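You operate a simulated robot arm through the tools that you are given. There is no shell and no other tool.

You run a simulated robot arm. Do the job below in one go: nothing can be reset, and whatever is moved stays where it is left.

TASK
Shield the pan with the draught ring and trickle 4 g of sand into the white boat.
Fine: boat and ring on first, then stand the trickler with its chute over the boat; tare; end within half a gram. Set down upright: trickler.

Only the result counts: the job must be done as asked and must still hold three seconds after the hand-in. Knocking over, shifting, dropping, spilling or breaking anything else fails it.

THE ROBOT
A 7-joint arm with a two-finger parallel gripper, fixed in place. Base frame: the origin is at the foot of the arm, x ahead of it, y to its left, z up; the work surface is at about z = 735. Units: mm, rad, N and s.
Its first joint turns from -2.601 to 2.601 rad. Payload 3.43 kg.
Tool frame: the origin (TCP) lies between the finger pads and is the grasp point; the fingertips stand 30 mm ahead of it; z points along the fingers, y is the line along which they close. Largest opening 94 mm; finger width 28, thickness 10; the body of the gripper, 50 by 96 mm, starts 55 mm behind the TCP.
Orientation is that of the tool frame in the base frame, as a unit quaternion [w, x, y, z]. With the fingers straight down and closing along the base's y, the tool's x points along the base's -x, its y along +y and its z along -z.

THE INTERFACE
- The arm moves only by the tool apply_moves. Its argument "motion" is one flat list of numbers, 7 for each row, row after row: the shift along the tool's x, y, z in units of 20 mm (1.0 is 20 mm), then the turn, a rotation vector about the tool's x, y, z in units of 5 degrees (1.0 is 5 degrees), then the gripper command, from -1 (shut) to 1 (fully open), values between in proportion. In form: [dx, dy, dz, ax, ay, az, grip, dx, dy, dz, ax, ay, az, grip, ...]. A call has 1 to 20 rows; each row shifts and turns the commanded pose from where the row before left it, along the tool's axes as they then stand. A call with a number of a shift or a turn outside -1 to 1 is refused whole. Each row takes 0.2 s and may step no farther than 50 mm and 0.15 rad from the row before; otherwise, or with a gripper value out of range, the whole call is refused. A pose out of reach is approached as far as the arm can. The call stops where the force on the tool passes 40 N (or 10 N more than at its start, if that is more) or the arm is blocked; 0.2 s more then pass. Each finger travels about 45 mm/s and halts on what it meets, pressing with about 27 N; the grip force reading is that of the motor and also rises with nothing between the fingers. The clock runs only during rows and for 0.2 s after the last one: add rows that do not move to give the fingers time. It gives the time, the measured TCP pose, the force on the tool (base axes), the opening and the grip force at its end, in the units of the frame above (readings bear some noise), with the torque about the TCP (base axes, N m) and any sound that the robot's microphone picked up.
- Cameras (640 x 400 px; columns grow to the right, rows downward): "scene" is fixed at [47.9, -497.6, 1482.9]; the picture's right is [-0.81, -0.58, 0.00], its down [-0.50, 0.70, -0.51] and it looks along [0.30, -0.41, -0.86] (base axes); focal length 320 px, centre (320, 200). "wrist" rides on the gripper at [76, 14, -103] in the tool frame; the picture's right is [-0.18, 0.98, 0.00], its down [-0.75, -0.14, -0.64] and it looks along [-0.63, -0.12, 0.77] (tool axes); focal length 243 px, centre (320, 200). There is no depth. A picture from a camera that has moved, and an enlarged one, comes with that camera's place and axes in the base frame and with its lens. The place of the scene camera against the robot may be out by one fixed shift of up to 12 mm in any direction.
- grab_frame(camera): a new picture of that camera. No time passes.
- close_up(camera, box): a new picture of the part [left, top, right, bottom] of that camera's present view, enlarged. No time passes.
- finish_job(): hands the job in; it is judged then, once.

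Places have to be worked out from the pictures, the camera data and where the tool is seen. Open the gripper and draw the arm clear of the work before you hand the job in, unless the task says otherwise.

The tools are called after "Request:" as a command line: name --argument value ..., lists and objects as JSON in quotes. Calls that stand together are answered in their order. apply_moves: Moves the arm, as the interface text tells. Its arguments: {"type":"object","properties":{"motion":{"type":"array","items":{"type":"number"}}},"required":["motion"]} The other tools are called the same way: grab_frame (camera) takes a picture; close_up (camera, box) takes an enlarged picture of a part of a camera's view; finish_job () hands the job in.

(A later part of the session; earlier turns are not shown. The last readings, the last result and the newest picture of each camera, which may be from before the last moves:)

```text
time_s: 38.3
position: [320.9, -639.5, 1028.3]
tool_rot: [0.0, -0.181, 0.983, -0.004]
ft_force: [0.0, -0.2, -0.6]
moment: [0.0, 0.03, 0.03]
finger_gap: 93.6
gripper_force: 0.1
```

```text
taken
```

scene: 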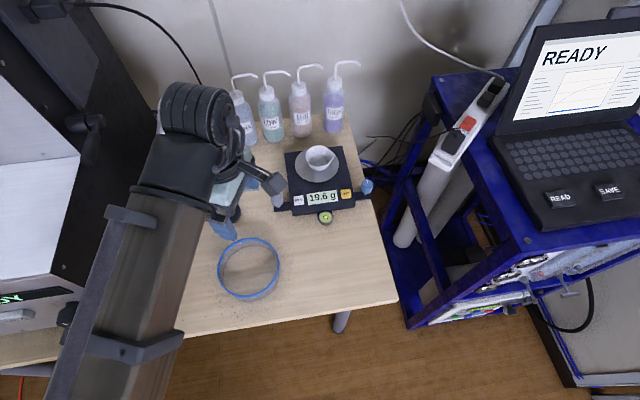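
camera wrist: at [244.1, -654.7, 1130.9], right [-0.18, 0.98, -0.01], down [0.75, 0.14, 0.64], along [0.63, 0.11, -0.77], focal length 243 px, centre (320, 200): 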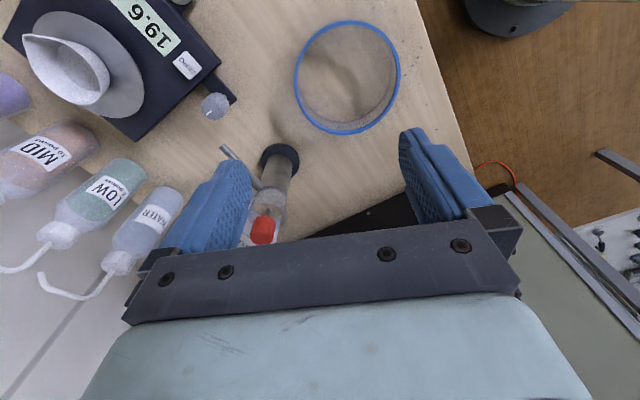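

The ring and trickler are both clearly visible. I'll zoom in on each to measure them.

Request:
close_up --camera "wrist" --box '[270, 5, 430, 145]'

Request:
close_up --camera "wrist" --box '[200, 130, 320, 250]'

Request:
close_up --camera "wrist" --box '[0, 0, 250, 150]'

Request:
close_up --camera "scene" --box '[265, 125, 385, 235]'

```text
2.86 times, centred on (350, 75) of wrist
camera zoom: at [244.1, -654.7, 1130.9], right [-0.18, 0.98, -0.01], down [0.75, 0.14, 0.64], along [0.63, 0.11, -0.77], focal length 693 px, centre (234, 557)
```

zoom: 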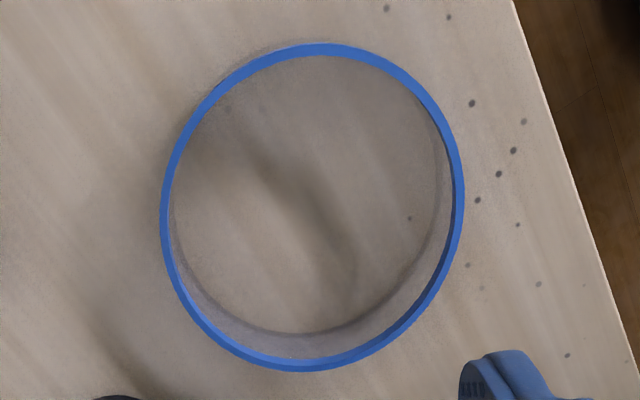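

```text
3.33 times, centred on (260, 190) of wrist
camera zoom: at [244.1, -654.7, 1130.9], right [-0.18, 0.98, -0.01], down [0.75, 0.14, 0.64], along [0.63, 0.11, -0.77], focal length 809 px, centre (520, 233)
```

zoom: 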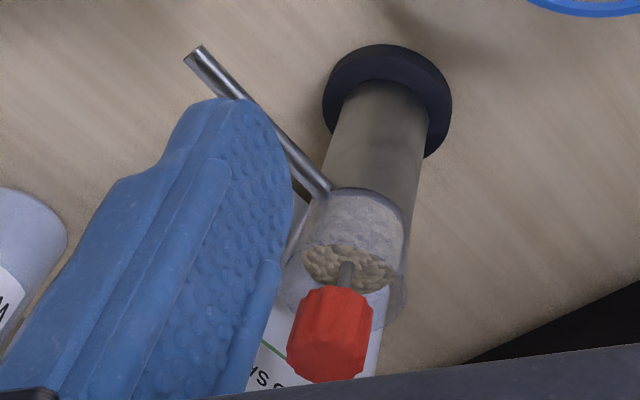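

```text
2.56 times, centred on (125, 75) of wrist
camera zoom: at [244.1, -654.7, 1130.9], right [-0.18, 0.98, -0.01], down [0.75, 0.14, 0.64], along [0.63, 0.11, -0.77], focal length 621 px, centre (819, 520)
```

zoom: 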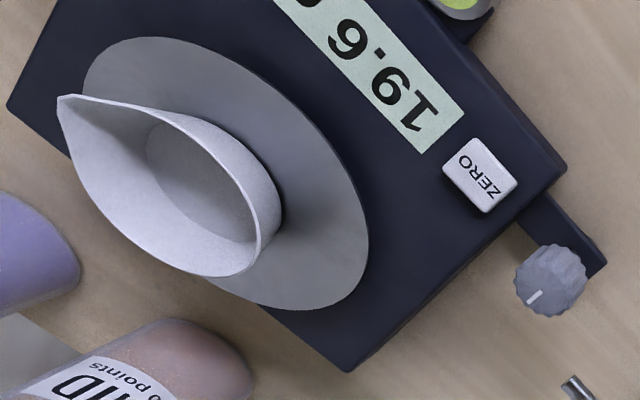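

```text
3.64 times, centred on (325, 180) of scene
camera zoom: at [47.9, -497.6, 1482.9], right [-0.81, -0.58, 0.0], down [-0.5, 0.7, -0.51], along [0.3, -0.41, -0.86], focal length 1164 px, centre (302, 273)
```

zoom: 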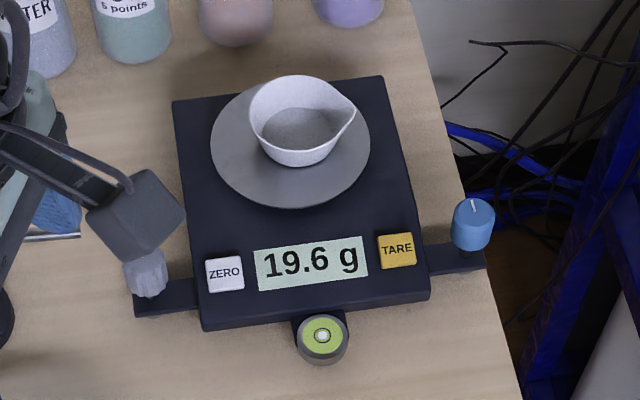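

Measured so far: pan centre ≈(368, -927, z 793) with radius 60, ring centre ≈(331, -604) with outer radius 74 and height about 32. The trickler axis is ≈(487, -688), with base radius about 36 and a chute about 100 mm long at z≈845. The balance side is about 83 mm from the pan centre, so the chute will reach only about 20 mm short of the centre on that side. I'll go back and shift the boat about 25 mm toward that side first.

Request:
apply_moves --motion '[0, 0, 0, 0, 0, -0.967, 1, 0, 0, 0, 0, 0, -0.967, 1, 0, 0, 0, 0, 0, -0.967, 1, 0, 0, 0, 0, 0, -0.967, 1, 0, 0, 0, 0, 0, -0.967, 1, 0, 0, 0, 0, 0, -0.967, 1, 0.8225, -0.9229, 0.4, 0, 0, 0, 1, 0.8225, -0.9229, 0.4, 0, 0, 0, 1, 0.8225, -0.9229, 0.4, 0, 0, 0, 1, 0.8225, -0.9229, 0.4, 0, 0, 0, 1, 0.8225, -0.9229, 0.4, 0, 0, 0, 1, 0.8225, -0.9229, 0.4, 0, 0, 0, 1, 0.8225, -0.9229, 0.4, 0, 0, 0, 1, 0.8225, -0.9229, 0.4, 0, 0, 0, 1, 0.8225, -0.9229, 0.6, 0, 0, 0, 1, 0.8225, -0.9229, 0.8, 0, 0, 0, 1, 0.8225, -0.9229, 0.8, 0, 0, 0, 1, 0.8225, -0.9229, 0.8, 0, 0, 0, 1]'

Request:
grab_frame --camera "wrist"

Request:
close_up --camera "wrist" --box '[220, 20, 420, 180]'

```text
time_s: 42.1
position: [365.7, -936.4, 905.6]
tool_rot: [-0.001, -0.423, 0.906, -0.003]
ft_force: [-0.3, 0.7, 0.1]
moment: [-0.02, -0.02, 0.02]
finger_gap: 94.2
gripper_force: 0.1
```

```text
taken
camera wrist: at [305.1, -985.5, 1009.0], right [-0.63, 0.77, -0.01], down [0.59, 0.49, 0.64], along [0.5, 0.4, -0.77], focal length 243 px, centre (320, 200)
```

wrist: 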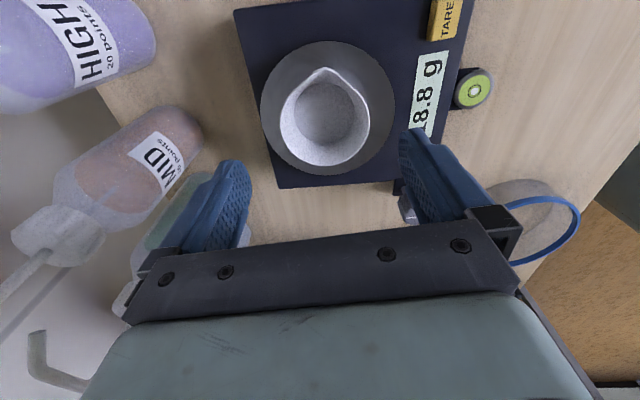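

```text
2.50 times, centred on (320, 100) of wrist
camera zoom: at [305.1, -985.5, 1009.0], right [-0.63, 0.77, -0.01], down [0.59, 0.49, 0.64], along [0.5, 0.4, -0.77], focal length 606 px, centre (320, 450)
```

zoom: 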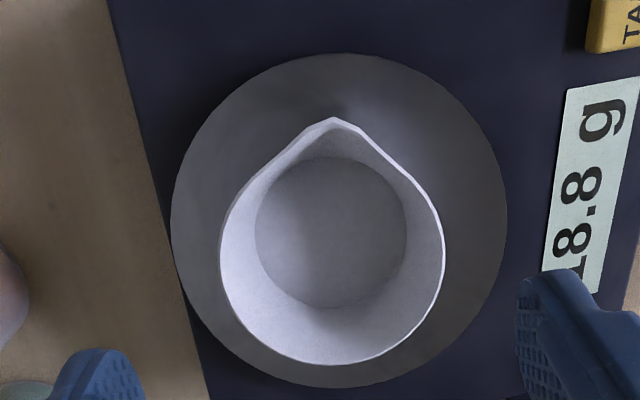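

I've fixed the boat at (365.7, -932), the pan at (368, -927) and the balance top at z≈777. I'll centre over the boat, descend to z≈828 and grip it gently again.

Request:
apply_moves --motion '[-0.17, 0.14, 0, 0, 0, 0, 1, 0, 0, 0.8, 0, 0, 0, 1, 0, 0, 0.8, 0, 0, 0, 1, 0, 0, 0.8, 0, 0, 0, 1, 0, 0, 0.8, 0, 0, 0, 1, 0, 0, 0.5, 0, 0, 0, 1, 0, 0, 0.18, 0, 0, 0, 1, 0, 0, 0, 0, 0, 0, 1, 0, 0, 0, 0, 0, 0, 1]'

Request:
grab_frame --camera "wrist"

```text
time_s: 44.1
position: [364.8, -930.0, 828.5]
tool_rot: [0.0, -0.424, 0.906, -0.004]
ft_force: [0.1, -0.3, 0.0]
moment: [0.01, -0.01, -0.03]
finger_gap: 93.9
gripper_force: 0.1
```

```text
taken
camera wrist: at [304.3, -980.9, 931.3], right [-0.63, 0.77, -0.01], down [0.59, 0.49, 0.64], along [0.5, 0.4, -0.77], focal length 243 px, centre (320, 200)
```

wrist: 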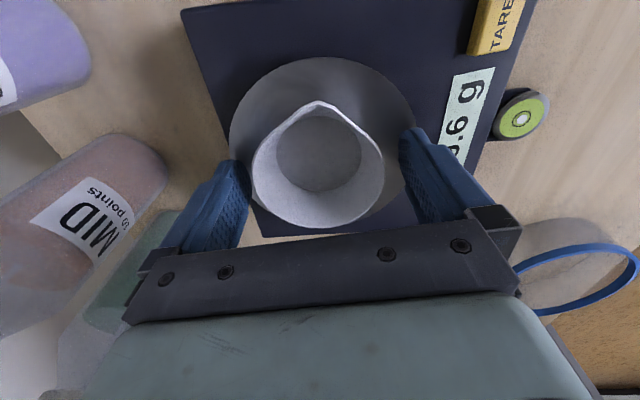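

The straddle is well centred. I'll grip and lift about 6 mm slowly.

Request:
apply_moves --motion '[0, 0, 0, 0, 0, 0, -1, 0, 0, 0, 0, 0, 0, -1, 0, 0, 0, 0, 0, 0, -1, 0, 0, 0, 0, 0, 0, -1, 0, 0, -0.05, 0, 0, 0, -1, 0, 0, -0.08, 0, 0, 0, -1, 0, 0, -0.08, 0, 0, 0, -1, 0, 0, -0.08, 0, 0, 0, -1, 0, 0, 0, 0, 0, 0, -1]'

Request:
grab_frame --camera "wrist"

```text
time_s: 46.1
position: [364.8, -930.8, 833.8]
tool_rot: [-0.001, -0.422, 0.906, -0.003]
ft_force: [-0.6, -0.1, -0.2]
moment: [0.04, 0.0, -0.03]
finger_gap: 69.0
gripper_force: 16.4
```

```text
taken
camera wrist: at [304.9, -980.3, 937.3], right [-0.63, 0.77, -0.01], down [0.59, 0.49, 0.64], along [0.5, 0.4, -0.77], focal length 243 px, centre (320, 200)
```

wrist: 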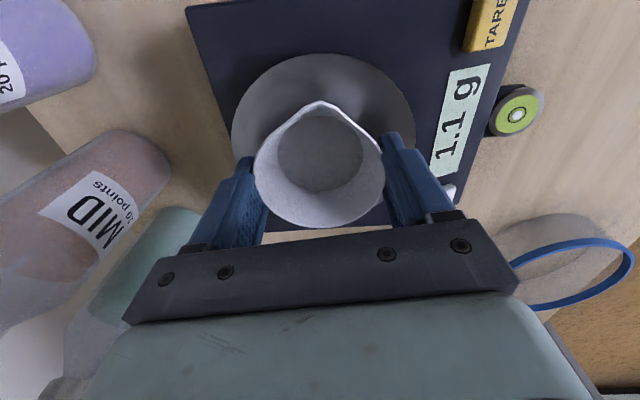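

The boat is lifted (display ≈ 1 g, tare residual). I'll slide it 22 mm along -tool x, toward the trickler side, and lower it about 4.6 mm.

Request:
apply_moves --motion '[-0.05, 0, 0, 0, 0, 0, -1, -0.1, 0, 0, 0, 0, 0, -1, -0.15, 0, 0, 0, 0, 0, -1, -0.2, 0, 0, 0, 0, 0, -1, -0.2, 0, 0, 0, 0, 0, -1, -0.2, 0, 0, 0, 0, 0, -1, -0.15, 0, 0, 0, 0, 0, -1, -0.07, 0, 0, 0, 0, 0, -1, 0, 0, 0, 0, 0, 0, -1, 0, 0, 0.08, 0, 0, 0, -1, 0, 0, 0.08, 0, 0, 0, -1, 0, 0, 0.07, 0, 0, 0, -1, 0, 0, 0, 0, 0, 0, -1]'

Request:
grab_frame --camera "wrist"

```text
time_s: 48.9
position: [379.3, -913.7, 830.2]
tool_rot: [0.0, -0.423, 0.906, -0.004]
ft_force: [0.5, 0.4, -0.1]
moment: [-0.04, -0.02, 0.03]
finger_gap: 69.0
gripper_force: 16.1
```

```text
taken
camera wrist: at [318.9, -963.4, 933.0], right [-0.63, 0.77, -0.01], down [0.59, 0.49, 0.64], along [0.5, 0.4, -0.77], focal length 243 px, centre (320, 200)
```

wrist: 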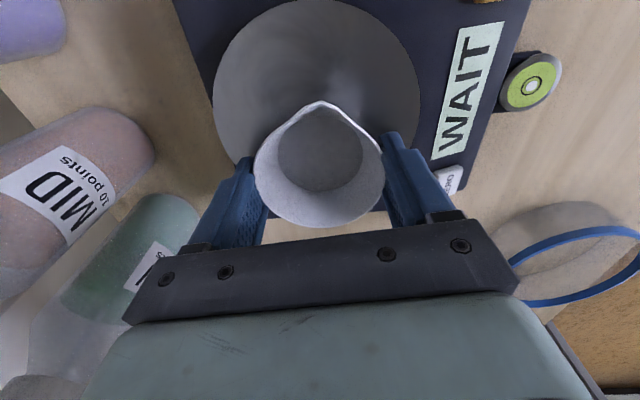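

I'll lower the last 1.5 mm to contact.

Request:
apply_moves --motion '[0, 0, 0.04, 0, 0, 0, -1, 0, 0, 0.03, 0, 0, 0, -1, 0, 0, 0, 0, 0, 0, -1]'

Request:
grab_frame --camera "wrist"

```text
time_s: 49.7
position: [379.3, -913.8, 828.1]
tool_rot: [0.0, -0.423, 0.906, -0.004]
ft_force: [1.9, -0.5, 1.8]
moment: [-0.05, -0.05, 0.02]
finger_gap: 68.8
gripper_force: 15.9
```

```text
taken
camera wrist: at [318.7, -963.3, 931.4], right [-0.63, 0.77, -0.01], down [0.59, 0.49, 0.64], along [0.5, 0.4, -0.77], focal length 243 px, centre (320, 200)
```

wrist: 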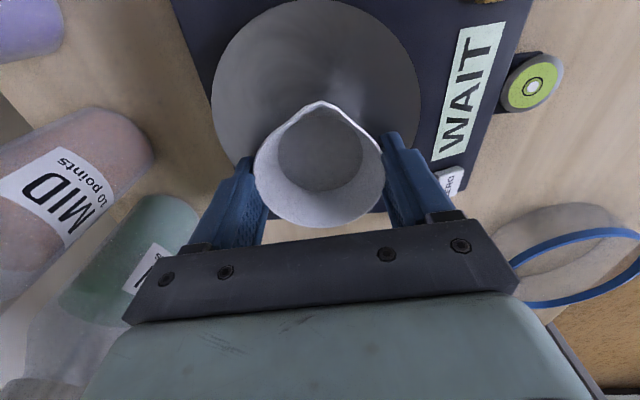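

Light contact of about 2 N, so the boat is seated. I'll open and raise straight up.

Request:
apply_moves --motion '[0, 0, 0, 0, 0, 0, 0.6, 0, 0, 0, 0, 0, 0, 0.8, 0, 0, 0, 0, 0, 0, 1, 0, 0, 0, 0, 0, 0, 1, 0, 0, -0.05, 0, 0, 0, 1, 0, 0, -0.15, 0, 0, 0, 1, 0, 0, -0.3, 0, 0, 0, 1, 0, 0, -0.6, 0, 0, 0, 1, 0, 0, -1, 0, 0, 0, 1, 0, 0, -1, 0, 0, 0, 1, 0, 0, -1, 0, 0, 0, 1]'

Request:
close_up --camera "wrist" --box '[220, 20, 420, 180]'

Request:
grab_frame --camera "wrist"

```text
time_s: 52.1
position: [378.0, -914.6, 909.6]
tool_rot: [-0.001, -0.422, 0.907, -0.004]
ft_force: [-0.2, -0.1, -0.8]
moment: [0.02, 0.0, -0.03]
finger_gap: 93.7
gripper_force: 0.0
```

```text
2.50 times, centred on (320, 100) of wrist
camera zoom: at [317.8, -963.4, 1012.4], right [-0.63, 0.77, -0.01], down [0.59, 0.49, 0.64], along [0.5, 0.4, -0.77], focal length 606 px, centre (320, 450)
```

zoom: 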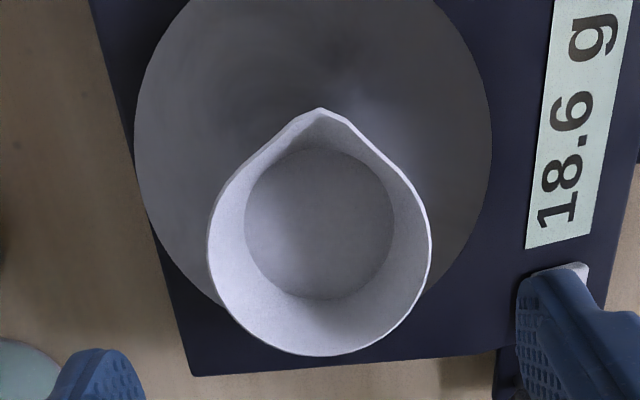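

```text
taken
camera wrist: at [317.8, -963.4, 1012.4], right [-0.63, 0.77, -0.01], down [0.59, 0.49, 0.64], along [0.5, 0.4, -0.77], focal length 243 px, centre (320, 200)
```

wrist: 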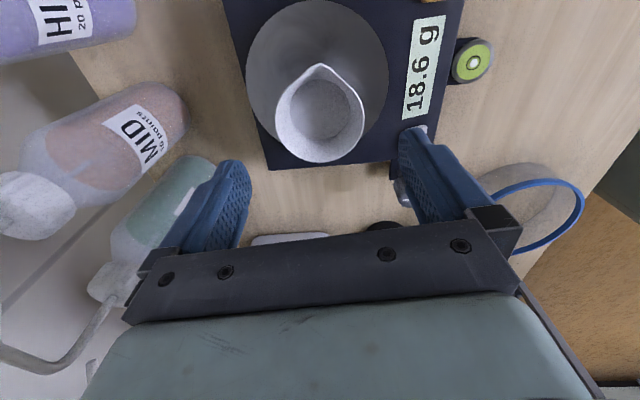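

The boat now sits at (380, -915) on the pan, about 17 mm toward the trickler side. Now for the ring: I'll move above its robot-side wall.

Request:
apply_moves --motion '[-0.76, 0.929, -0.156, 0, 0, 0, 1, -0.76, 0.929, -0.156, 0, 0, 0, 1, -0.76, 0.929, -0.156, 0, 0, 0, 1, -0.76, 0.929, -0.156, 0, 0, 0, 1, -0.76, 0.929, -0.156, 0, 0, 0, 1, -0.76, 0.929, -0.156, 0, 0, 0, 1, -0.76, 0.929, -0.156, 0, 0, 0, 1, -0.76, 0.929, -0.156, 0, 0, 0, 1, -0.76, 0.929, -0.156, 0, 0, 0, 1, -0.76, 0.929, -0.156, 0, 0, 0, 1, -0.76, 0.929, -0.156, 0, 0, 0, 1, -0.76, 0.929, -0.156, 0, 0, 0, 1, -0.76, 0.929, -0.156, 0, 0, 0, 1, -0.76, 0.929, -0.156, 0, 0, 0, 1, -0.76, 0.929, -0.156, 0, 0, 0, 1, -0.76, 0.929, -0.156, 0, 0, 0, 1, 0, 0, 0, 0, 0, 0.967, 1, 0, 0, 0, 0, 0, 0.967, 1, 0, 0, 0, 0, 0, 0.967, 1, 0, 0, 0, 0, 0, 0.967, 1]'

Request:
apply_moves --motion '[0, 0, 0, 0, 0, 0.967, 0.2, 0, 0, 0, 0, 0, 0.967, 0.2, 0, 0, 0, 0, 0, 0, 0.0, 0, 0, 0, 0, 0, 0, 0.0]'

Request:
grab_frame --camera "wrist"

Request:
grab_frame --camera "scene"

```text
time_s: 56.3
position: [307.6, -536.3, 957.1]
tool_rot: [0.001, -0.263, 0.965, -0.004]
ft_force: [1.2, 0.0, 0.5]
moment: [0.03, 0.0, 0.0]
finger_gap: 93.9
gripper_force: 0.0
```

```text
time_s: 57.3
position: [307.6, -536.1, 958.1]
tool_rot: [0.0, -0.182, 0.983, -0.004]
ft_force: [-0.3, 0.5, -0.6]
moment: [0.0, -0.01, 0.0]
finger_gap: 47.1
gripper_force: 0.1
```

```text
taken
camera wrist: at [231.2, -550.2, 1060.1], right [-0.18, 0.98, -0.01], down [0.75, 0.14, 0.64], along [0.63, 0.11, -0.77], focal length 243 px, centre (320, 200)
```

wrist: 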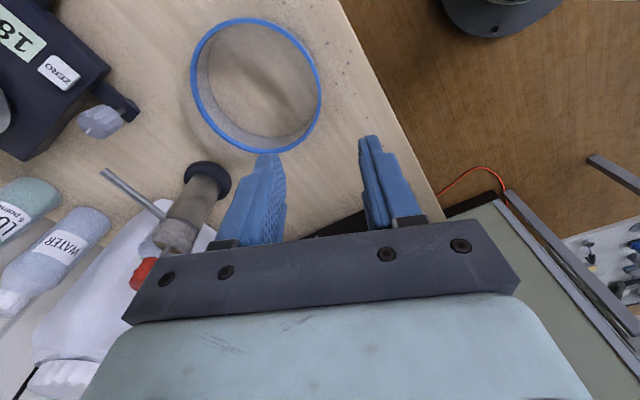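

```text
taken
```

scene: 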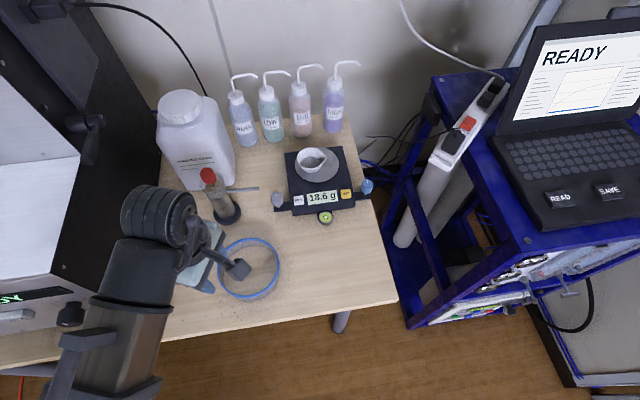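

I'll zoom in on the ring from here to refine its centre and height.

Request:
close_up --camera "wrist" --box '[170, 0, 370, 170]'

```text
2.35 times, centred on (270, 85) of wrist
camera zoom: at [231.2, -550.2, 1060.1], right [-0.18, 0.98, -0.01], down [0.75, 0.14, 0.64], along [0.63, 0.11, -0.77], focal length 571 px, centre (438, 471)
```

zoom: 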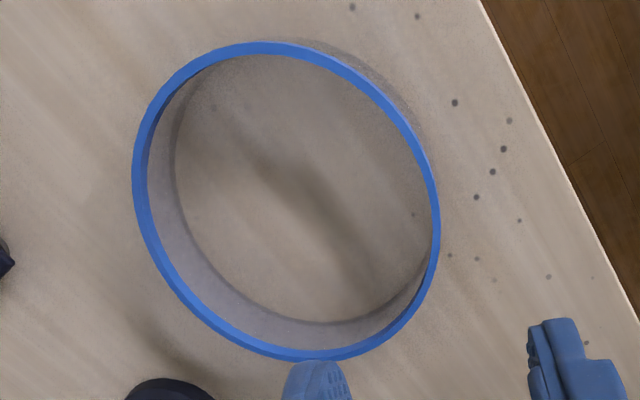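

Combining both views puts the ring centre at ≈(328, -605.5), outer radius 71 and height ≈45. I'll go down over its robot-side wall with a 47 mm opening to TCP z≈781.

Request:
apply_moves --motion '[0.29, -0.13, 0, 0, 0, 0, 0, 0, 0, 0.9, 0, 0, 0, 0, 0, 0, 0.9, 0, 0, 0, 0, 0, 0, 0.9, 0, 0, 0, 0, 0, 0, 0.9, 0, 0, 0, 0, 0, 0, 0.9, 0, 0, 0, 0, 0, 0, 0.9, 0, 0, 0, 0, 0, 0, 0, 0, 0, 0, 0]'

Request:
grab_frame --camera "wrist"

```text
time_s: 59.1
position: [303.8, -541.8, 848.2]
tool_rot: [0.002, -0.182, 0.983, -0.003]
ft_force: [0.2, 0.1, 0.0]
moment: [-0.04, -0.02, 0.0]
finger_gap: 46.8
gripper_force: 0.0
```

```text
taken
camera wrist: at [226.4, -555.8, 951.3], right [-0.18, 0.98, -0.01], down [0.75, 0.14, 0.64], along [0.63, 0.11, -0.77], focal length 243 px, centre (320, 200)
```

wrist: 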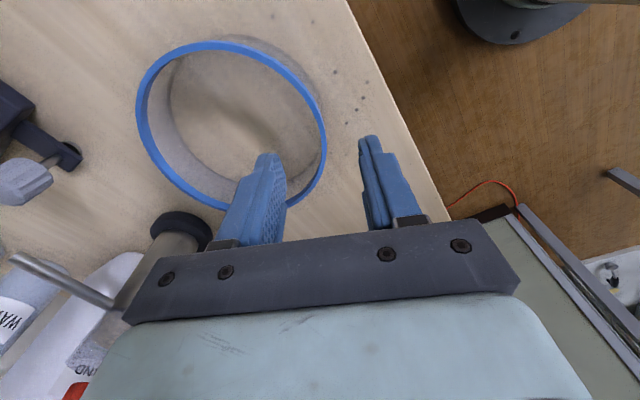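

The wall lies between the fingers. I'll descend the remaining 67 mm and close.

Request:
apply_moves --motion '[0, 0.1, 0.8, 0, 0, 0, 0, 0, 0, 0.8, 0, 0, 0, 0, 0, 0, 0.8, 0, 0, 0, 0, 0, 0, 0.7, 0, 0, 0, 0, 0, 0, 0.27, 0, 0, 0, 0, 0, 0, 0, 0, 0, 0, 0]'

Request:
grab_frame --camera "wrist"

```text
time_s: 60.5
position: [303.5, -538.8, 781.8]
tool_rot: [0.001, -0.183, 0.983, -0.004]
ft_force: [-0.2, -0.5, 0.2]
moment: [-0.04, 0.01, 0.02]
finger_gap: 46.9
gripper_force: 0.1
```

```text
taken
camera wrist: at [226.5, -553.7, 883.4], right [-0.18, 0.98, -0.01], down [0.75, 0.14, 0.64], along [0.63, 0.11, -0.77], focal length 243 px, centre (320, 200)
```

wrist: 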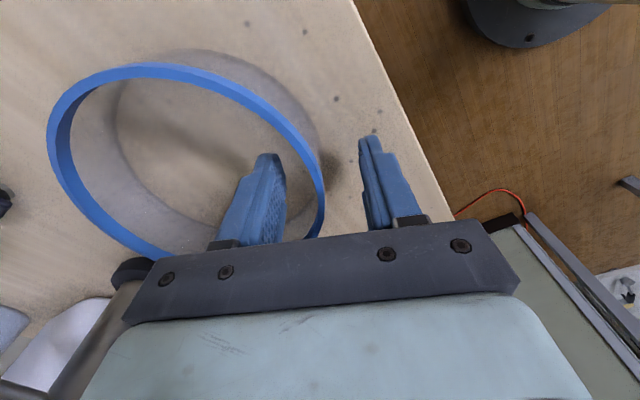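

The rim passes right through the grasp point. I'll close on the wall.

Request:
apply_moves --motion '[0, 0, 0, 0, 0, 0, -1, 0, 0, 0, 0, 0, 0, -1, 0, 0, 0, 0, 0, 0, -1, 0, 0, 0, 0, 0, 0, -1, 0, 0, 0, 0, 0, 0, -1]'

Request:
grab_frame --camera "wrist"

```text
time_s: 61.7
position: [302.9, -538.8, 780.2]
tool_rot: [0.0, -0.182, 0.983, -0.003]
ft_force: [0.7, 1.8, 1.1]
moment: [0.01, -0.03, -0.01]
finger_gap: 7.0
gripper_force: 27.1
```

```text
taken
camera wrist: at [226.5, -553.6, 883.4], right [-0.18, 0.98, -0.01], down [0.75, 0.14, 0.64], along [0.63, 0.11, -0.77], focal length 243 px, centre (320, 200)
```

wrist: 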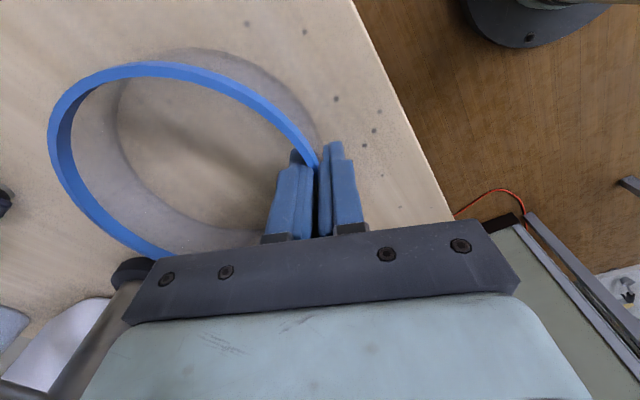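

The ring wall is gripped (7 mm gap, 27 N). I'll lift it 150 mm with a smooth ramp.

Request:
apply_moves --motion '[0, 0, -0.1, 0, 0, 0, -1, 0, 0, -0.2, 0, 0, 0, -1, 0, 0, -0.3, 0, 0, 0, -1, 0, 0, -0.5, 0, 0, 0, -1, 0, 0, -0.5, 0, 0, 0, -1, 0, 0, -0.5, 0, 0, 0, -1, 0, 0, -0.5, 0, 0, 0, -1, 0, 0, -0.5, 0, 0, 0, -1, 0, 0, -0.5, 0, 0, 0, -1, 0, 0, -0.5, 0, 0, 0, -1, 0, 0, -0.5, 0, 0, 0, -1, 0, 0, -0.5, 0, 0, 0, -1, 0, 0, -0.5, 0, 0, 0, -1, 0, 0, -0.5, 0, 0, 0, -1, 0, 0, -0.5, 0, 0, 0, -1, 0, 0, -0.5, 0, 0, 0, -1, 0, 0, -0.3, 0, 0, 0, -1, 0, 0, -0.1, 0, 0, 0, -1]'

Request:
grab_frame --camera "wrist"

Request:
grab_frame --camera "scene"

```text
time_s: 65.5
position: [303.5, -537.5, 931.8]
tool_rot: [0.001, -0.183, 0.983, -0.003]
ft_force: [0.1, -0.2, -0.3]
moment: [0.09, 0.02, -0.01]
finger_gap: 7.2
gripper_force: 26.8
```

```text
taken
camera wrist: at [225.7, -553.0, 1035.1], right [-0.18, 0.98, -0.01], down [0.75, 0.14, 0.64], along [0.63, 0.11, -0.77], focal length 243 px, centre (320, 200)
```

wrist: 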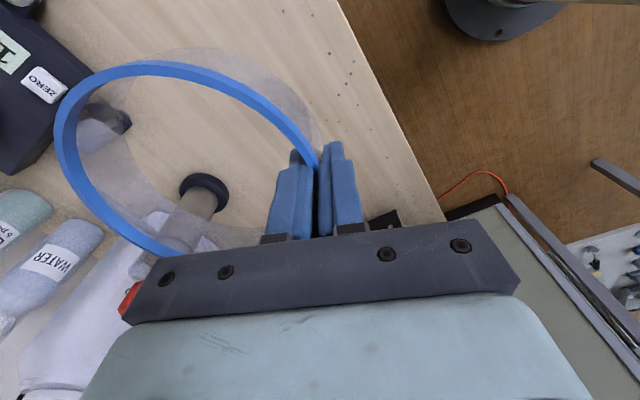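

```text
taken
```

scene: 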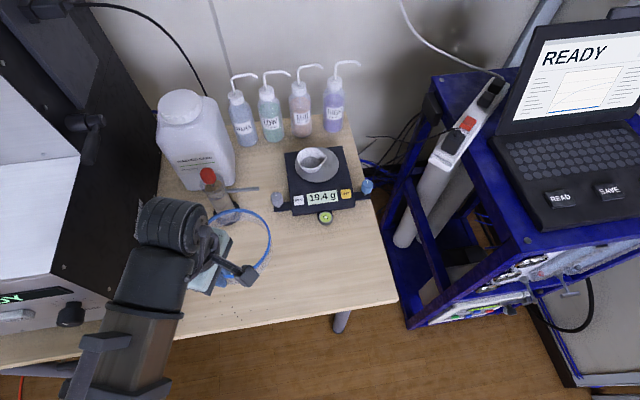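

The ring is up and level enough. I'll carry it above the chute height toward the balance.

Request:
apply_moves --motion '[0.037, -0.15, 0, 0, 0, 0, -1, 0.075, -0.3, 0, 0, 0, 0, -1, 0.112, -0.45, 0, 0, 0, 0, -1, 0.15, -0.6, 0, 0, 0, 0, -1, 0.187, -0.75, 0, 0, 0, 0, -1, 0.187, -0.75, 0, 0, 0, 0, -1, 0.187, -0.75, 0, 0, 0, 0, -1, 0.187, -0.75, 0, 0, 0, 0, -1, 0.187, -0.75, 0, 0, 0, 0, -1, 0.187, -0.75, 0, 0, 0, 0, -1, 0.187, -0.75, 0, 0, 0, 0, -1, 0.187, -0.75, 0, 0, 0, 0, -1, 0.187, -0.75, 0, 0, 0, 0, -1, 0.187, -0.75, 0, 0, 0, 0, -1, 0.187, -0.75, 0, 0, 0, 0, -1, 0.187, -0.75, 0, 0, 0, 0, -1, 0.187, -0.75, 0, 0, 0, 0, -1, 0.187, -0.75, 0, 0, 0, 0, -1, 0.15, -0.6, 0, 0, 0, 0, -1, 0.112, -0.45, 0, 0, 0, 0, -1]'

Request:
apply_moves --motion '[0.075, -0.3, 0, 0, 0, 0, -1, 0.112, -0.45, 0, 0, 0, 0, -1, 0.125, -0.5, 0, 0, 0, 0, -1, 0.125, -0.5, 0, 0, 0, 0, -1, 0.1, -0.4, 0, 0, 0, 0, -1, 0.075, -0.3, 0, 0, 0, 0, -1, 0.05, -0.2, 0, 0, 0, 0, -1, 0.025, -0.1, 0, 0, 0, 0, -1, 0.017, -0.07, 0, 0, 0, 0, -1, 0, 0, 0, 0, 0, 0, -1]'

Request:
grab_frame --camera "wrist"

Request:
grab_frame --camera "scene"

```text
time_s: 69.7
position: [336.2, -805.4, 933.2]
tool_rot: [0.002, -0.182, 0.983, -0.004]
ft_force: [0.0, 0.5, -0.5]
moment: [0.02, 0.01, 0.03]
finger_gap: 6.9
gripper_force: 26.6
```

```text
time_s: 71.9
position: [343.3, -863.4, 934.1]
tool_rot: [0.001, -0.182, 0.983, -0.003]
ft_force: [0.3, -0.5, -0.3]
moment: [0.05, 0.0, -0.03]
finger_gap: 7.3
gripper_force: 27.5
```

```text
taken
camera wrist: at [266.1, -877.4, 1036.5], right [-0.18, 0.98, -0.01], down [0.75, 0.14, 0.64], along [0.63, 0.11, -0.77], focal length 243 px, centre (320, 200)
```

wrist: 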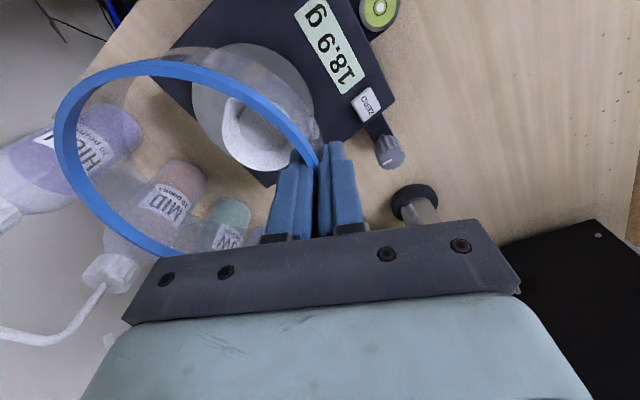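

```text
taken
```

scene: 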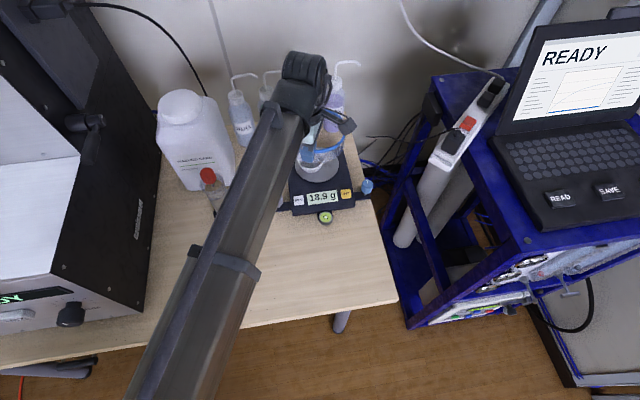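

The ring centre projects to about (368, -928), directly around the pan, and the boat is clear. I'll lower to just above the balance top.

Request:
apply_moves --motion '[0, 0, 0.1, 0, 0, 0, -1, 0, 0, 0.2, 0, 0, 0, -1, 0, 0, 0.4, 0, 0, 0, -1, 0, 0, 0.5, 0, 0, 0, -1, 0, 0, 0.5, 0, 0, 0, -1, 0, 0, 0.5, 0, 0, 0, -1, 0, 0, 0.5, 0, 0, 0, -1, 0, 0, 0.4, 0, 0, 0, -1, 0, 0, 0.2, 0, 0, 0, -1, 0, 0, 0.1, 0, 0, 0, -1, 0, 0, 0, 0, 0, 0, -1]'

Request:
grab_frame --camera "wrist"

Request:
close_up --camera "scene" --box '[270, 110, 390, 230]'

```text
time_s: 74.3
position: [343.6, -863.5, 866.4]
tool_rot: [0.001, -0.182, 0.983, -0.003]
ft_force: [-0.3, 0.4, -0.5]
moment: [0.04, 0.06, -0.04]
finger_gap: 7.1
gripper_force: 27.2
```

```text
taken
camera wrist: at [266.6, -877.8, 969.3], right [-0.18, 0.98, -0.01], down [0.75, 0.14, 0.64], along [0.63, 0.11, -0.77], focal length 243 px, centre (320, 200)
```

wrist: 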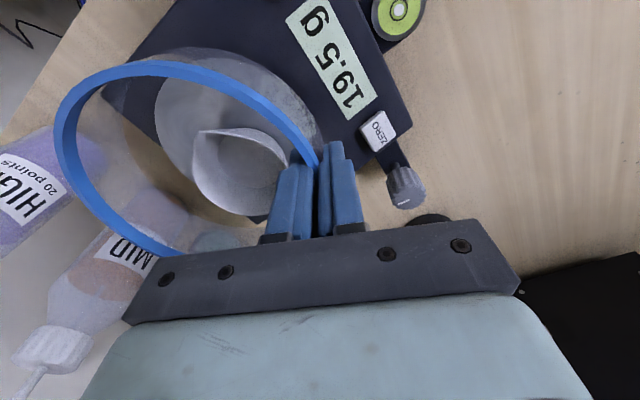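

```text
3.33 times, centred on (330, 170) of scene
camera zoom: at [47.9, -497.6, 1482.9], right [-0.81, -0.58, 0.0], down [-0.5, 0.7, -0.51], along [0.3, -0.41, -0.86], focal length 1068 px, centre (287, 300)
```

zoom: 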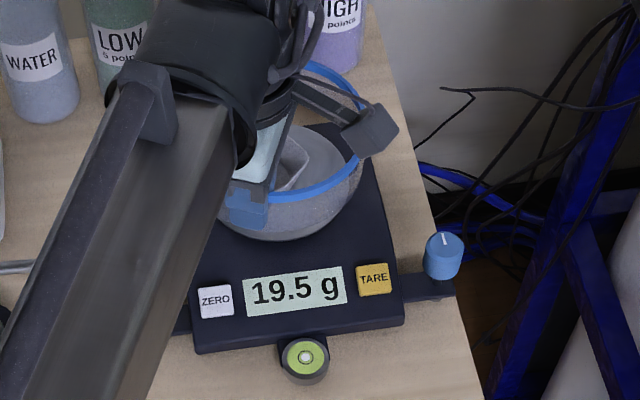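

All clear. I'll continue down to about 5 mm above contact.

Request:
apply_moves --motion '[0, 0, 0.1, 0, 0, 0, -1, 0, 0, 0.25, 0, 0, 0, -1, 0, 0, 0.3, 0, 0, 0, -1, 0, 0, 0.3, 0, 0, 0, -1, 0, 0, 0.3, 0, 0, 0, -1, 0, 0, 0.3, 0, 0, 0, -1, 0, 0, 0.2, 0, 0, 0, -1, 0, 0, 0.1, 0, 0, 0, -1, 0, 0, 0.05, 0, 0, 0, -1, 0, 0, 0, 0, 0, 0, -1]'

Request:
grab_frame --camera "wrist"

Request:
close_up --camera "scene" --box '[270, 110, 390, 230]'

```text
time_s: 76.5
position: [344.0, -863.7, 828.6]
tool_rot: [0.001, -0.182, 0.983, -0.003]
ft_force: [-0.3, -0.1, -0.3]
moment: [0.02, -0.01, 0.04]
finger_gap: 7.0
gripper_force: 26.7
```

```text
taken
camera wrist: at [266.7, -878.0, 930.7], right [-0.18, 0.98, -0.01], down [0.75, 0.14, 0.64], along [0.63, 0.11, -0.77], focal length 243 px, centre (320, 200)
```

wrist: 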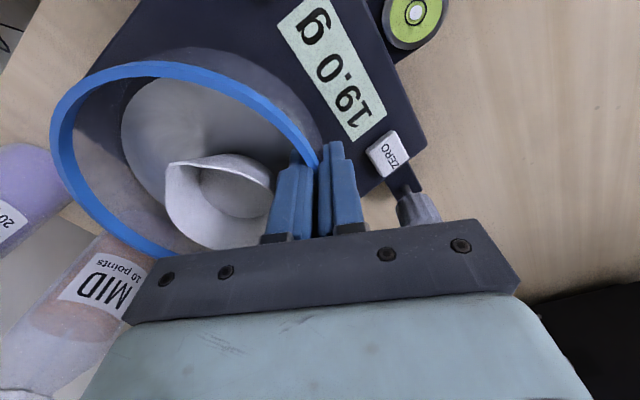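

```text
3.33 times, centred on (330, 170) of scene
camera zoom: at [47.9, -497.6, 1482.9], right [-0.81, -0.58, 0.0], down [-0.5, 0.7, -0.51], along [0.3, -0.41, -0.86], focal length 1068 px, centre (287, 300)
```

zoom: 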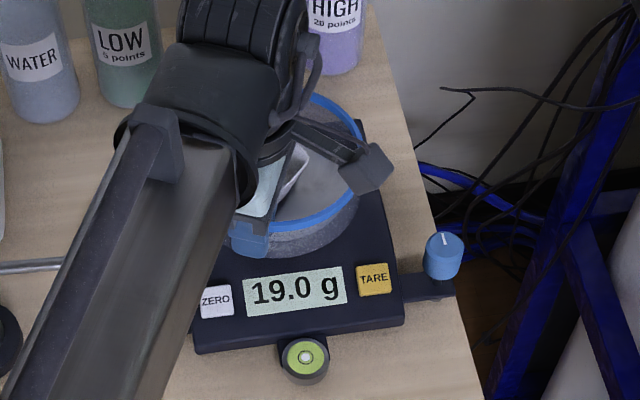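

I'll zoom in to check the gap between the pan and the ring's lower edge before touching down.

Request:
close_up --camera "wrist" --box '[40, 30, 340, 260]'

Request:
close_up --camera "scene" --box '[305, 130, 365, 195]'

```text
1.74 times, centred on (190, 145) of wrist
camera zoom: at [266.7, -878.0, 930.7], right [-0.18, 0.98, -0.01], down [0.75, 0.14, 0.64], along [0.63, 0.11, -0.77], focal length 422 px, centre (546, 296)
```

zoom: 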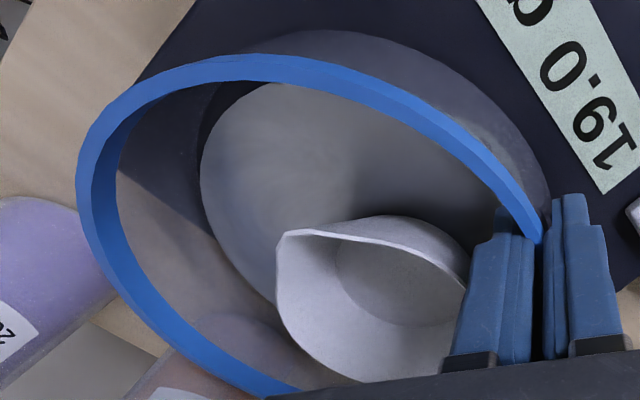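

```text
6.15 times, centred on (335, 162) of scene
camera zoom: at [47.9, -497.6, 1482.9], right [-0.81, -0.58, 0.0], down [-0.5, 0.7, -0.51], along [0.3, -0.41, -0.86], focal length 1971 px, centre (228, 431)
```

zoom: 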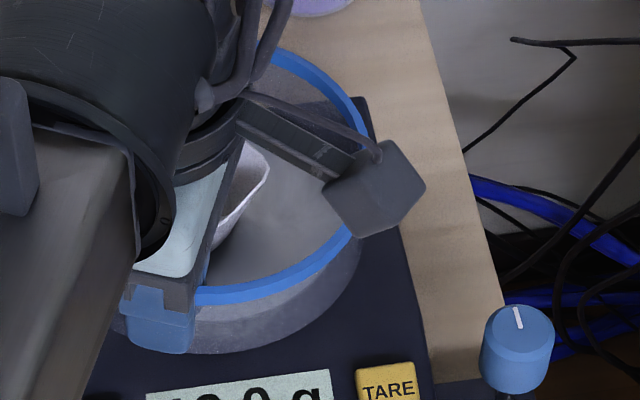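

The gap looks fine all round. I'll touch down with small steps and watch the force.

Request:
apply_moves --motion '[0, 0, 0.06, 0, 0, 0, -1, 0, 0, 0.06, 0, 0, 0, -1, 0, 0, 0.06, 0, 0, 0, -1, 0, 0, 0, 0, 0, 0, -1]'

```text
time_s: 77.5
position: [342.7, -863.1, 825.4]
tool_rot: [0.001, -0.182, 0.983, -0.005]
ft_force: [-0.5, 0.2, 24.6]
moment: [0.08, -0.18, 0.04]
finger_gap: 7.1
gripper_force: 26.9
```

Contact with the balance top. I'll relieve the pressure slightly and open to a 20 mm gap only, since the boat is near the inner finger.

Request:
apply_moves --motion '[0, 0, -0.06, 0, 0, 0, -1, 0, 0, 0, 0, 0, 0, -0.85, 0, 0, 0, 0, 0, 0, -0.75, 0, 0, 0, 0, 0, 0, -0.65, 0, 0, 0, 0, 0, 0, -0.58, 0, 0, 0, 0, 0, 0, -0.58]'

Request:
close_up --camera "wrist" --box '[40, 30, 400, 260]'

```text
time_s: 78.9
position: [344.9, -863.1, 825.5]
tool_rot: [0.0, -0.182, 0.983, -0.004]
ft_force: [-0.1, 0.1, 0.7]
moment: [0.01, 0.06, 0.02]
finger_gap: 19.9
gripper_force: 0.2
```

```text
1.74 times, centred on (220, 145) of wrist
camera zoom: at [266.8, -878.0, 928.1], right [-0.18, 0.98, -0.01], down [0.75, 0.14, 0.64], along [0.63, 0.11, -0.77], focal length 422 px, centre (494, 296)
```

zoom: 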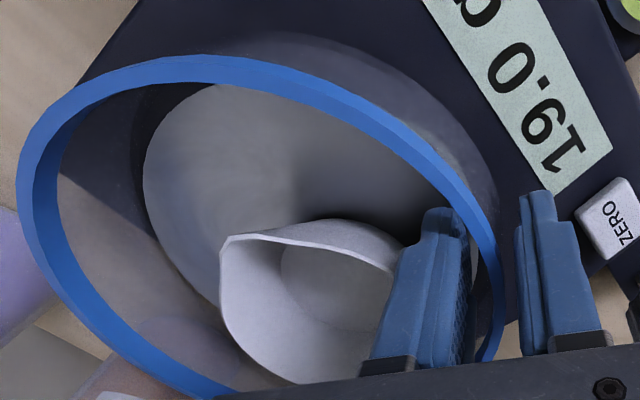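

The ring stands free between the fingers. I'll raise straight up.

Request:
apply_moves --motion '[0, 0, -0.1, 0, 0, 0, -0.58, 0, 0, -0.2, 0, 0, 0, -0.58, 0, 0, -0.4, 0, 0, 0, -0.58, 0, 0, -0.6, 0, 0, 0, -0.58, 0, 0, -1, 0, 0, 0, -0.58, 0, 0, -1, 0, 0, 0, -0.58, 0, 0, -1, 0, 0, 0, -0.58, 0, 0, -1, 0, 0, 0, -0.58]'

Request:
grab_frame --camera "wrist"

Request:
close_up --camera "scene" --box '[270, 110, 390, 230]'

```text
time_s: 80.7
position: [342.6, -863.1, 932.2]
tool_rot: [0.0, -0.183, 0.983, -0.004]
ft_force: [-0.6, -0.5, 0.6]
moment: [0.01, -0.03, -0.02]
finger_gap: 19.5
gripper_force: 0.1
```

```text
taken
camera wrist: at [266.1, -878.7, 1034.6], right [-0.18, 0.98, -0.01], down [0.75, 0.14, 0.64], along [0.63, 0.11, -0.77], focal length 243 px, centre (320, 200)
```

wrist: 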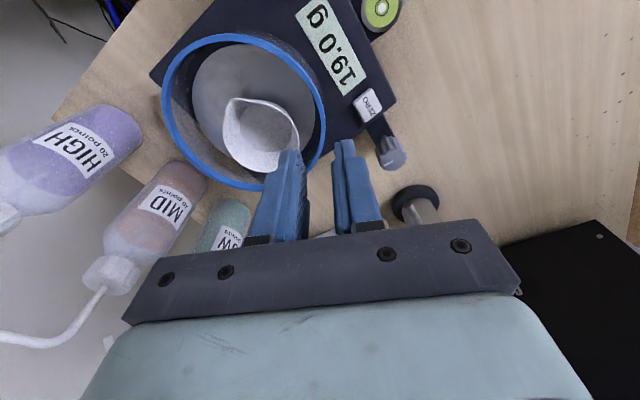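

```text
3.33 times, centred on (330, 170) of scene
camera zoom: at [47.9, -497.6, 1482.9], right [-0.81, -0.58, 0.0], down [-0.5, 0.7, -0.51], along [0.3, -0.41, -0.86], focal length 1068 px, centre (287, 300)
```

zoom: 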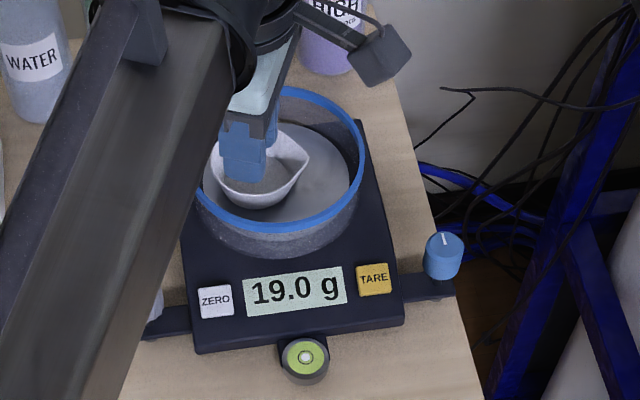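

The ring and boat are in place and the display is steady at 19.0 g. Next is the trickler: I'll rise, move above it, open fully and turn so the camera faces along the chute.

Request:
apply_moves --motion '[0, 0, -1, 0, 0, 0, -0.5, 0, 0, -1, 0, 0, 0, -0.5, 0, 0, -1, 0, 0, 0, -0.5, 0, 0, -1, 0, 0, 0, -0.5, -0.987, 0.56, -0.34, 0, 0, 0, -0.5, -0.987, 0.56, -0.34, 0, 0, 0, -0.5, -0.987, 0.56, -0.34, 0, 0, 0, 0, -0.987, 0.56, -0.34, 0, 0, 0, 0, -0.987, 0.56, -0.34, 0, 0, 0, 0, -0.987, 0.56, -0.34, 0, 0, 0, 0.5, -0.987, 0.56, -0.34, 0, 0, 0, 0.5, -0.987, 0.56, -0.34, 0, 0, 0, 1, -0.987, 0.56, -0.34, 0, 0, 0, 1, -0.987, 0.56, -0.34, 0, 0, 0, 1, 0, 0, 0, 0, 0, -1, 1, 0, 0, 0, 0, 0, -1, 1, 0, 0, 0, 0, 0, -1, 1, 0, 0, 0, 0, 0, -1, 1]'

Request:
grab_frame --camera "wrist"

Request:
grab_frame --camera "scene"

```text
time_s: 84.5
position: [487.3, -686.3, 1077.8]
tool_rot: [0.0, -0.352, 0.936, -0.004]
ft_force: [-0.2, 0.8, -0.1]
moment: [0.01, -0.04, -0.01]
finger_gap: 93.9
gripper_force: 0.1
```

```text
taken
camera wrist: at [419.3, -726.6, 1181.4], right [-0.51, 0.86, -0.01], down [0.66, 0.39, 0.64], along [0.56, 0.32, -0.77], focal length 243 px, centre (320, 200)
```

wrist: 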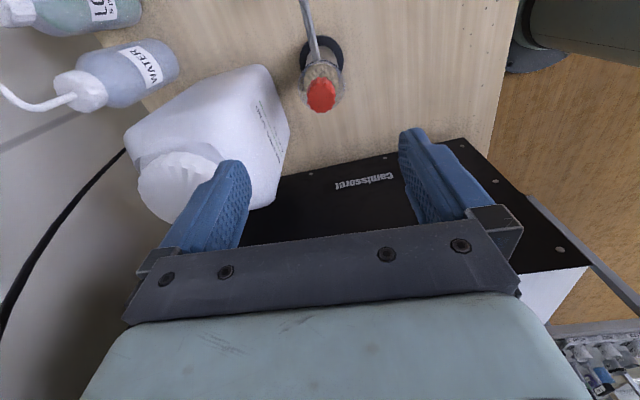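

```text
taken
```

scene: 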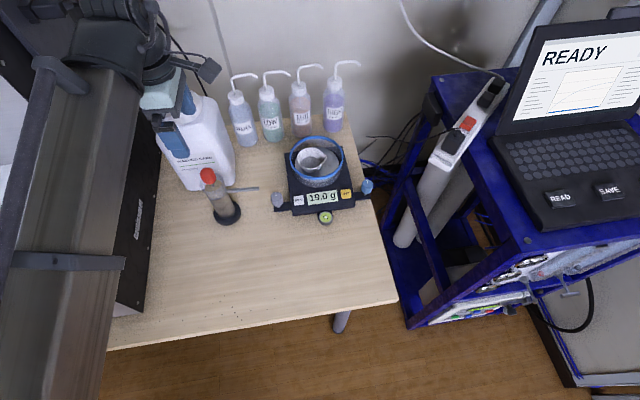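

The jug is close beside the trickler, so I'll zoom in to measure the clearances.

Request:
close_up --camera "wrist" --box '[240, 0, 400, 130]'

Request:
close_up --camera "scene" --box '[140, 80, 280, 240]'

```text
3.08 times, centred on (320, 65) of wrist
camera zoom: at [419.3, -726.6, 1181.4], right [-0.51, 0.86, -0.01], down [0.66, 0.39, 0.64], along [0.56, 0.32, -0.77], focal length 746 px, centre (320, 615)
```

zoom: 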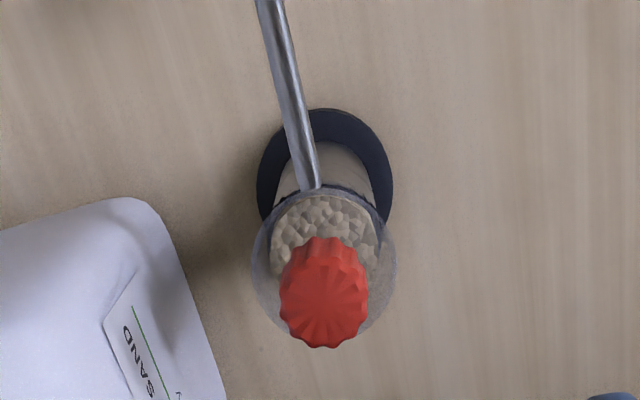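

```text
2.50 times, centred on (210, 160) of scene
camera zoom: at [47.9, -497.6, 1482.9], right [-0.81, -0.58, 0.0], down [-0.5, 0.7, -0.51], along [0.3, -0.41, -0.86], focal length 801 px, centre (595, 300)
```

zoom: 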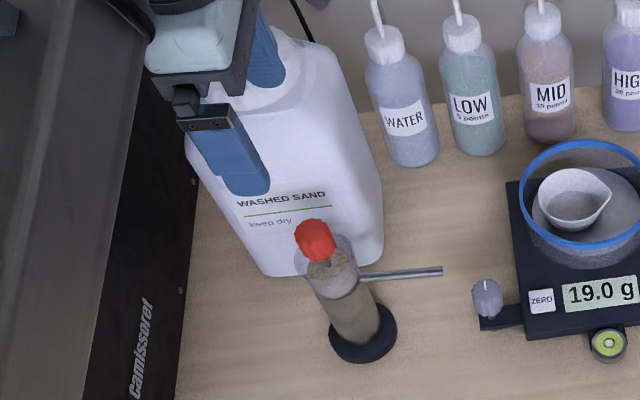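

The trickler axis is at (488, -686), the knob top at z≈923 and the reservoir is about 55 mm wide with its top at z≈882. The jug face is about 90 mm away, so the fingers fit. I'll descend most of the way.

Request:
apply_moves --motion '[0, 0.1, 0.9, 0, 0, 0, 1, 0, 0, 0.9, 0, 0, 0, 1, 0, 0, 0.9, 0, 0, 0, 1, 0, 0, 0.9, 0, 0, 0, 1, 0, 0, 0.9, 0, 0, 0, 1, 0, 0, 0.9, 0, 0, 0, 1, 0, 0, 0.9, 0, 0, 0, 1, 0, 0, 0.9, 0, 0, 0, 1, 0, 0, 0, 0, 0, 0, 1]'

Request:
grab_frame --camera "wrist"

Request:
close_up --camera "scene" --box '[140, 80, 280, 240]'

```text
time_s: 86.5
position: [485.8, -686.0, 935.6]
tool_rot: [0.001, -0.35, 0.937, -0.002]
ft_force: [-0.3, 0.4, -0.9]
moment: [-0.05, -0.02, 0.02]
finger_gap: 94.0
gripper_force: 0.1
```

```text
taken
camera wrist: at [418.0, -726.2, 1037.6], right [-0.51, 0.86, -0.01], down [0.66, 0.39, 0.64], along [0.56, 0.32, -0.77], focal length 243 px, centre (320, 200)
```

wrist: 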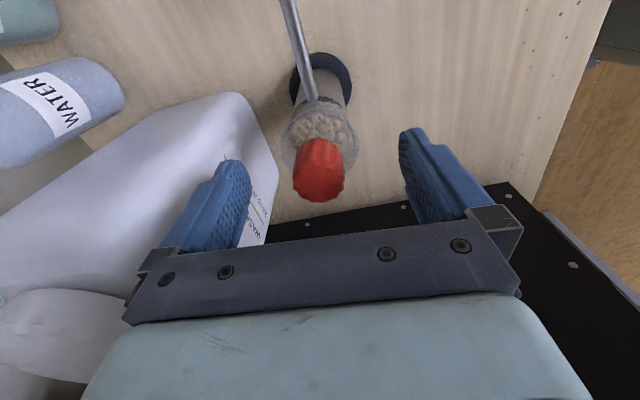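

```text
2.50 times, centred on (210, 160) of scene
camera zoom: at [47.9, -497.6, 1482.9], right [-0.81, -0.58, 0.0], down [-0.5, 0.7, -0.51], along [0.3, -0.41, -0.86], focal length 801 px, centre (595, 300)
```

zoom: 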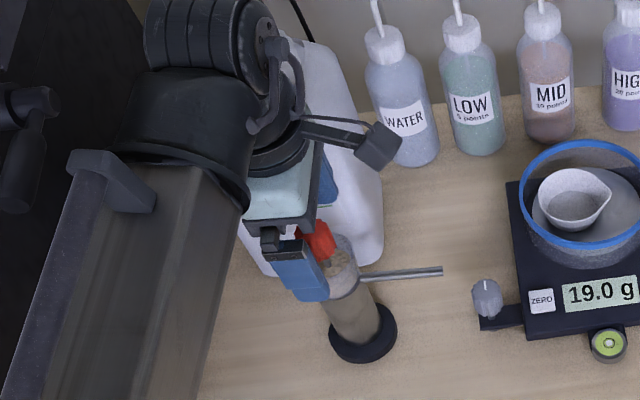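

Everything lines up and the jug face is about 95 mm off. I'll descend the last 53 mm to TCP z≈882.

Request:
apply_moves --motion '[-0.05, 0, 0.8, 0, 0, 0, 1, 0, 0, 0.8, 0, 0, 0, 1, 0, 0, 0.6, 0, 0, 0, 1, 0, 0, 0.3, 0, 0, 0, 1, 0, 0, 0.15, 0, 0, 0, 1, 0, 0, 0, 0, 0, 0, 1]'

Request:
grab_frame --camera "wrist"

Request:
close_up --camera "scene" --box '[180, 120, 280, 240]'

```text
time_s: 87.9
position: [486.6, -684.6, 882.1]
tool_rot: [0.001, -0.351, 0.936, -0.003]
ft_force: [0.9, -0.4, -0.7]
moment: [0.04, 0.01, -0.02]
finger_gap: 94.1
gripper_force: 0.0
```

```text
taken
camera wrist: at [418.8, -725.6, 984.9], right [-0.51, 0.86, -0.01], down [0.66, 0.39, 0.64], along [0.56, 0.32, -0.77], focal length 243 px, centre (320, 200)
```

wrist: 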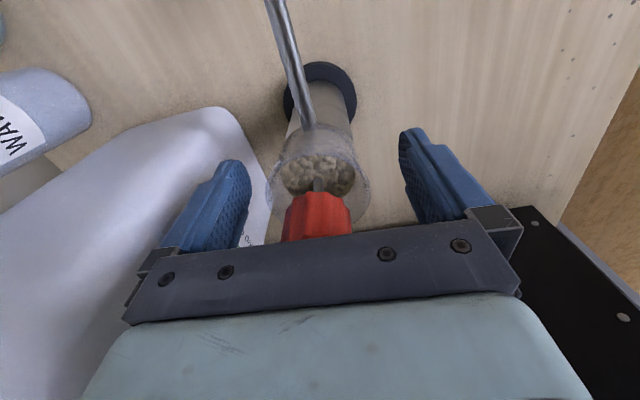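

```text
3.33 times, centred on (230, 180) of scene
camera zoom: at [47.9, -497.6, 1482.9], right [-0.81, -0.58, 0.0], down [-0.5, 0.7, -0.51], along [0.3, -0.41, -0.86], focal length 1068 px, centre (620, 267)
```

zoom: 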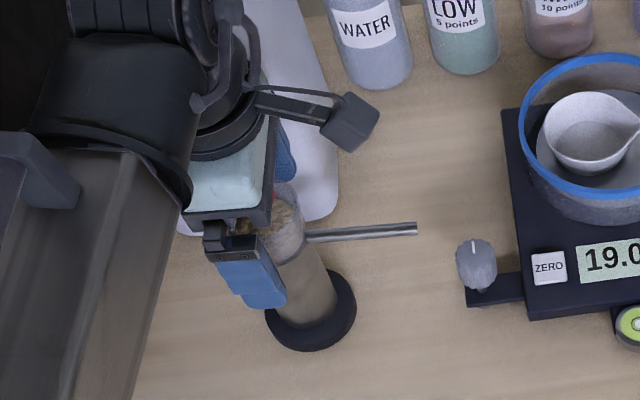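

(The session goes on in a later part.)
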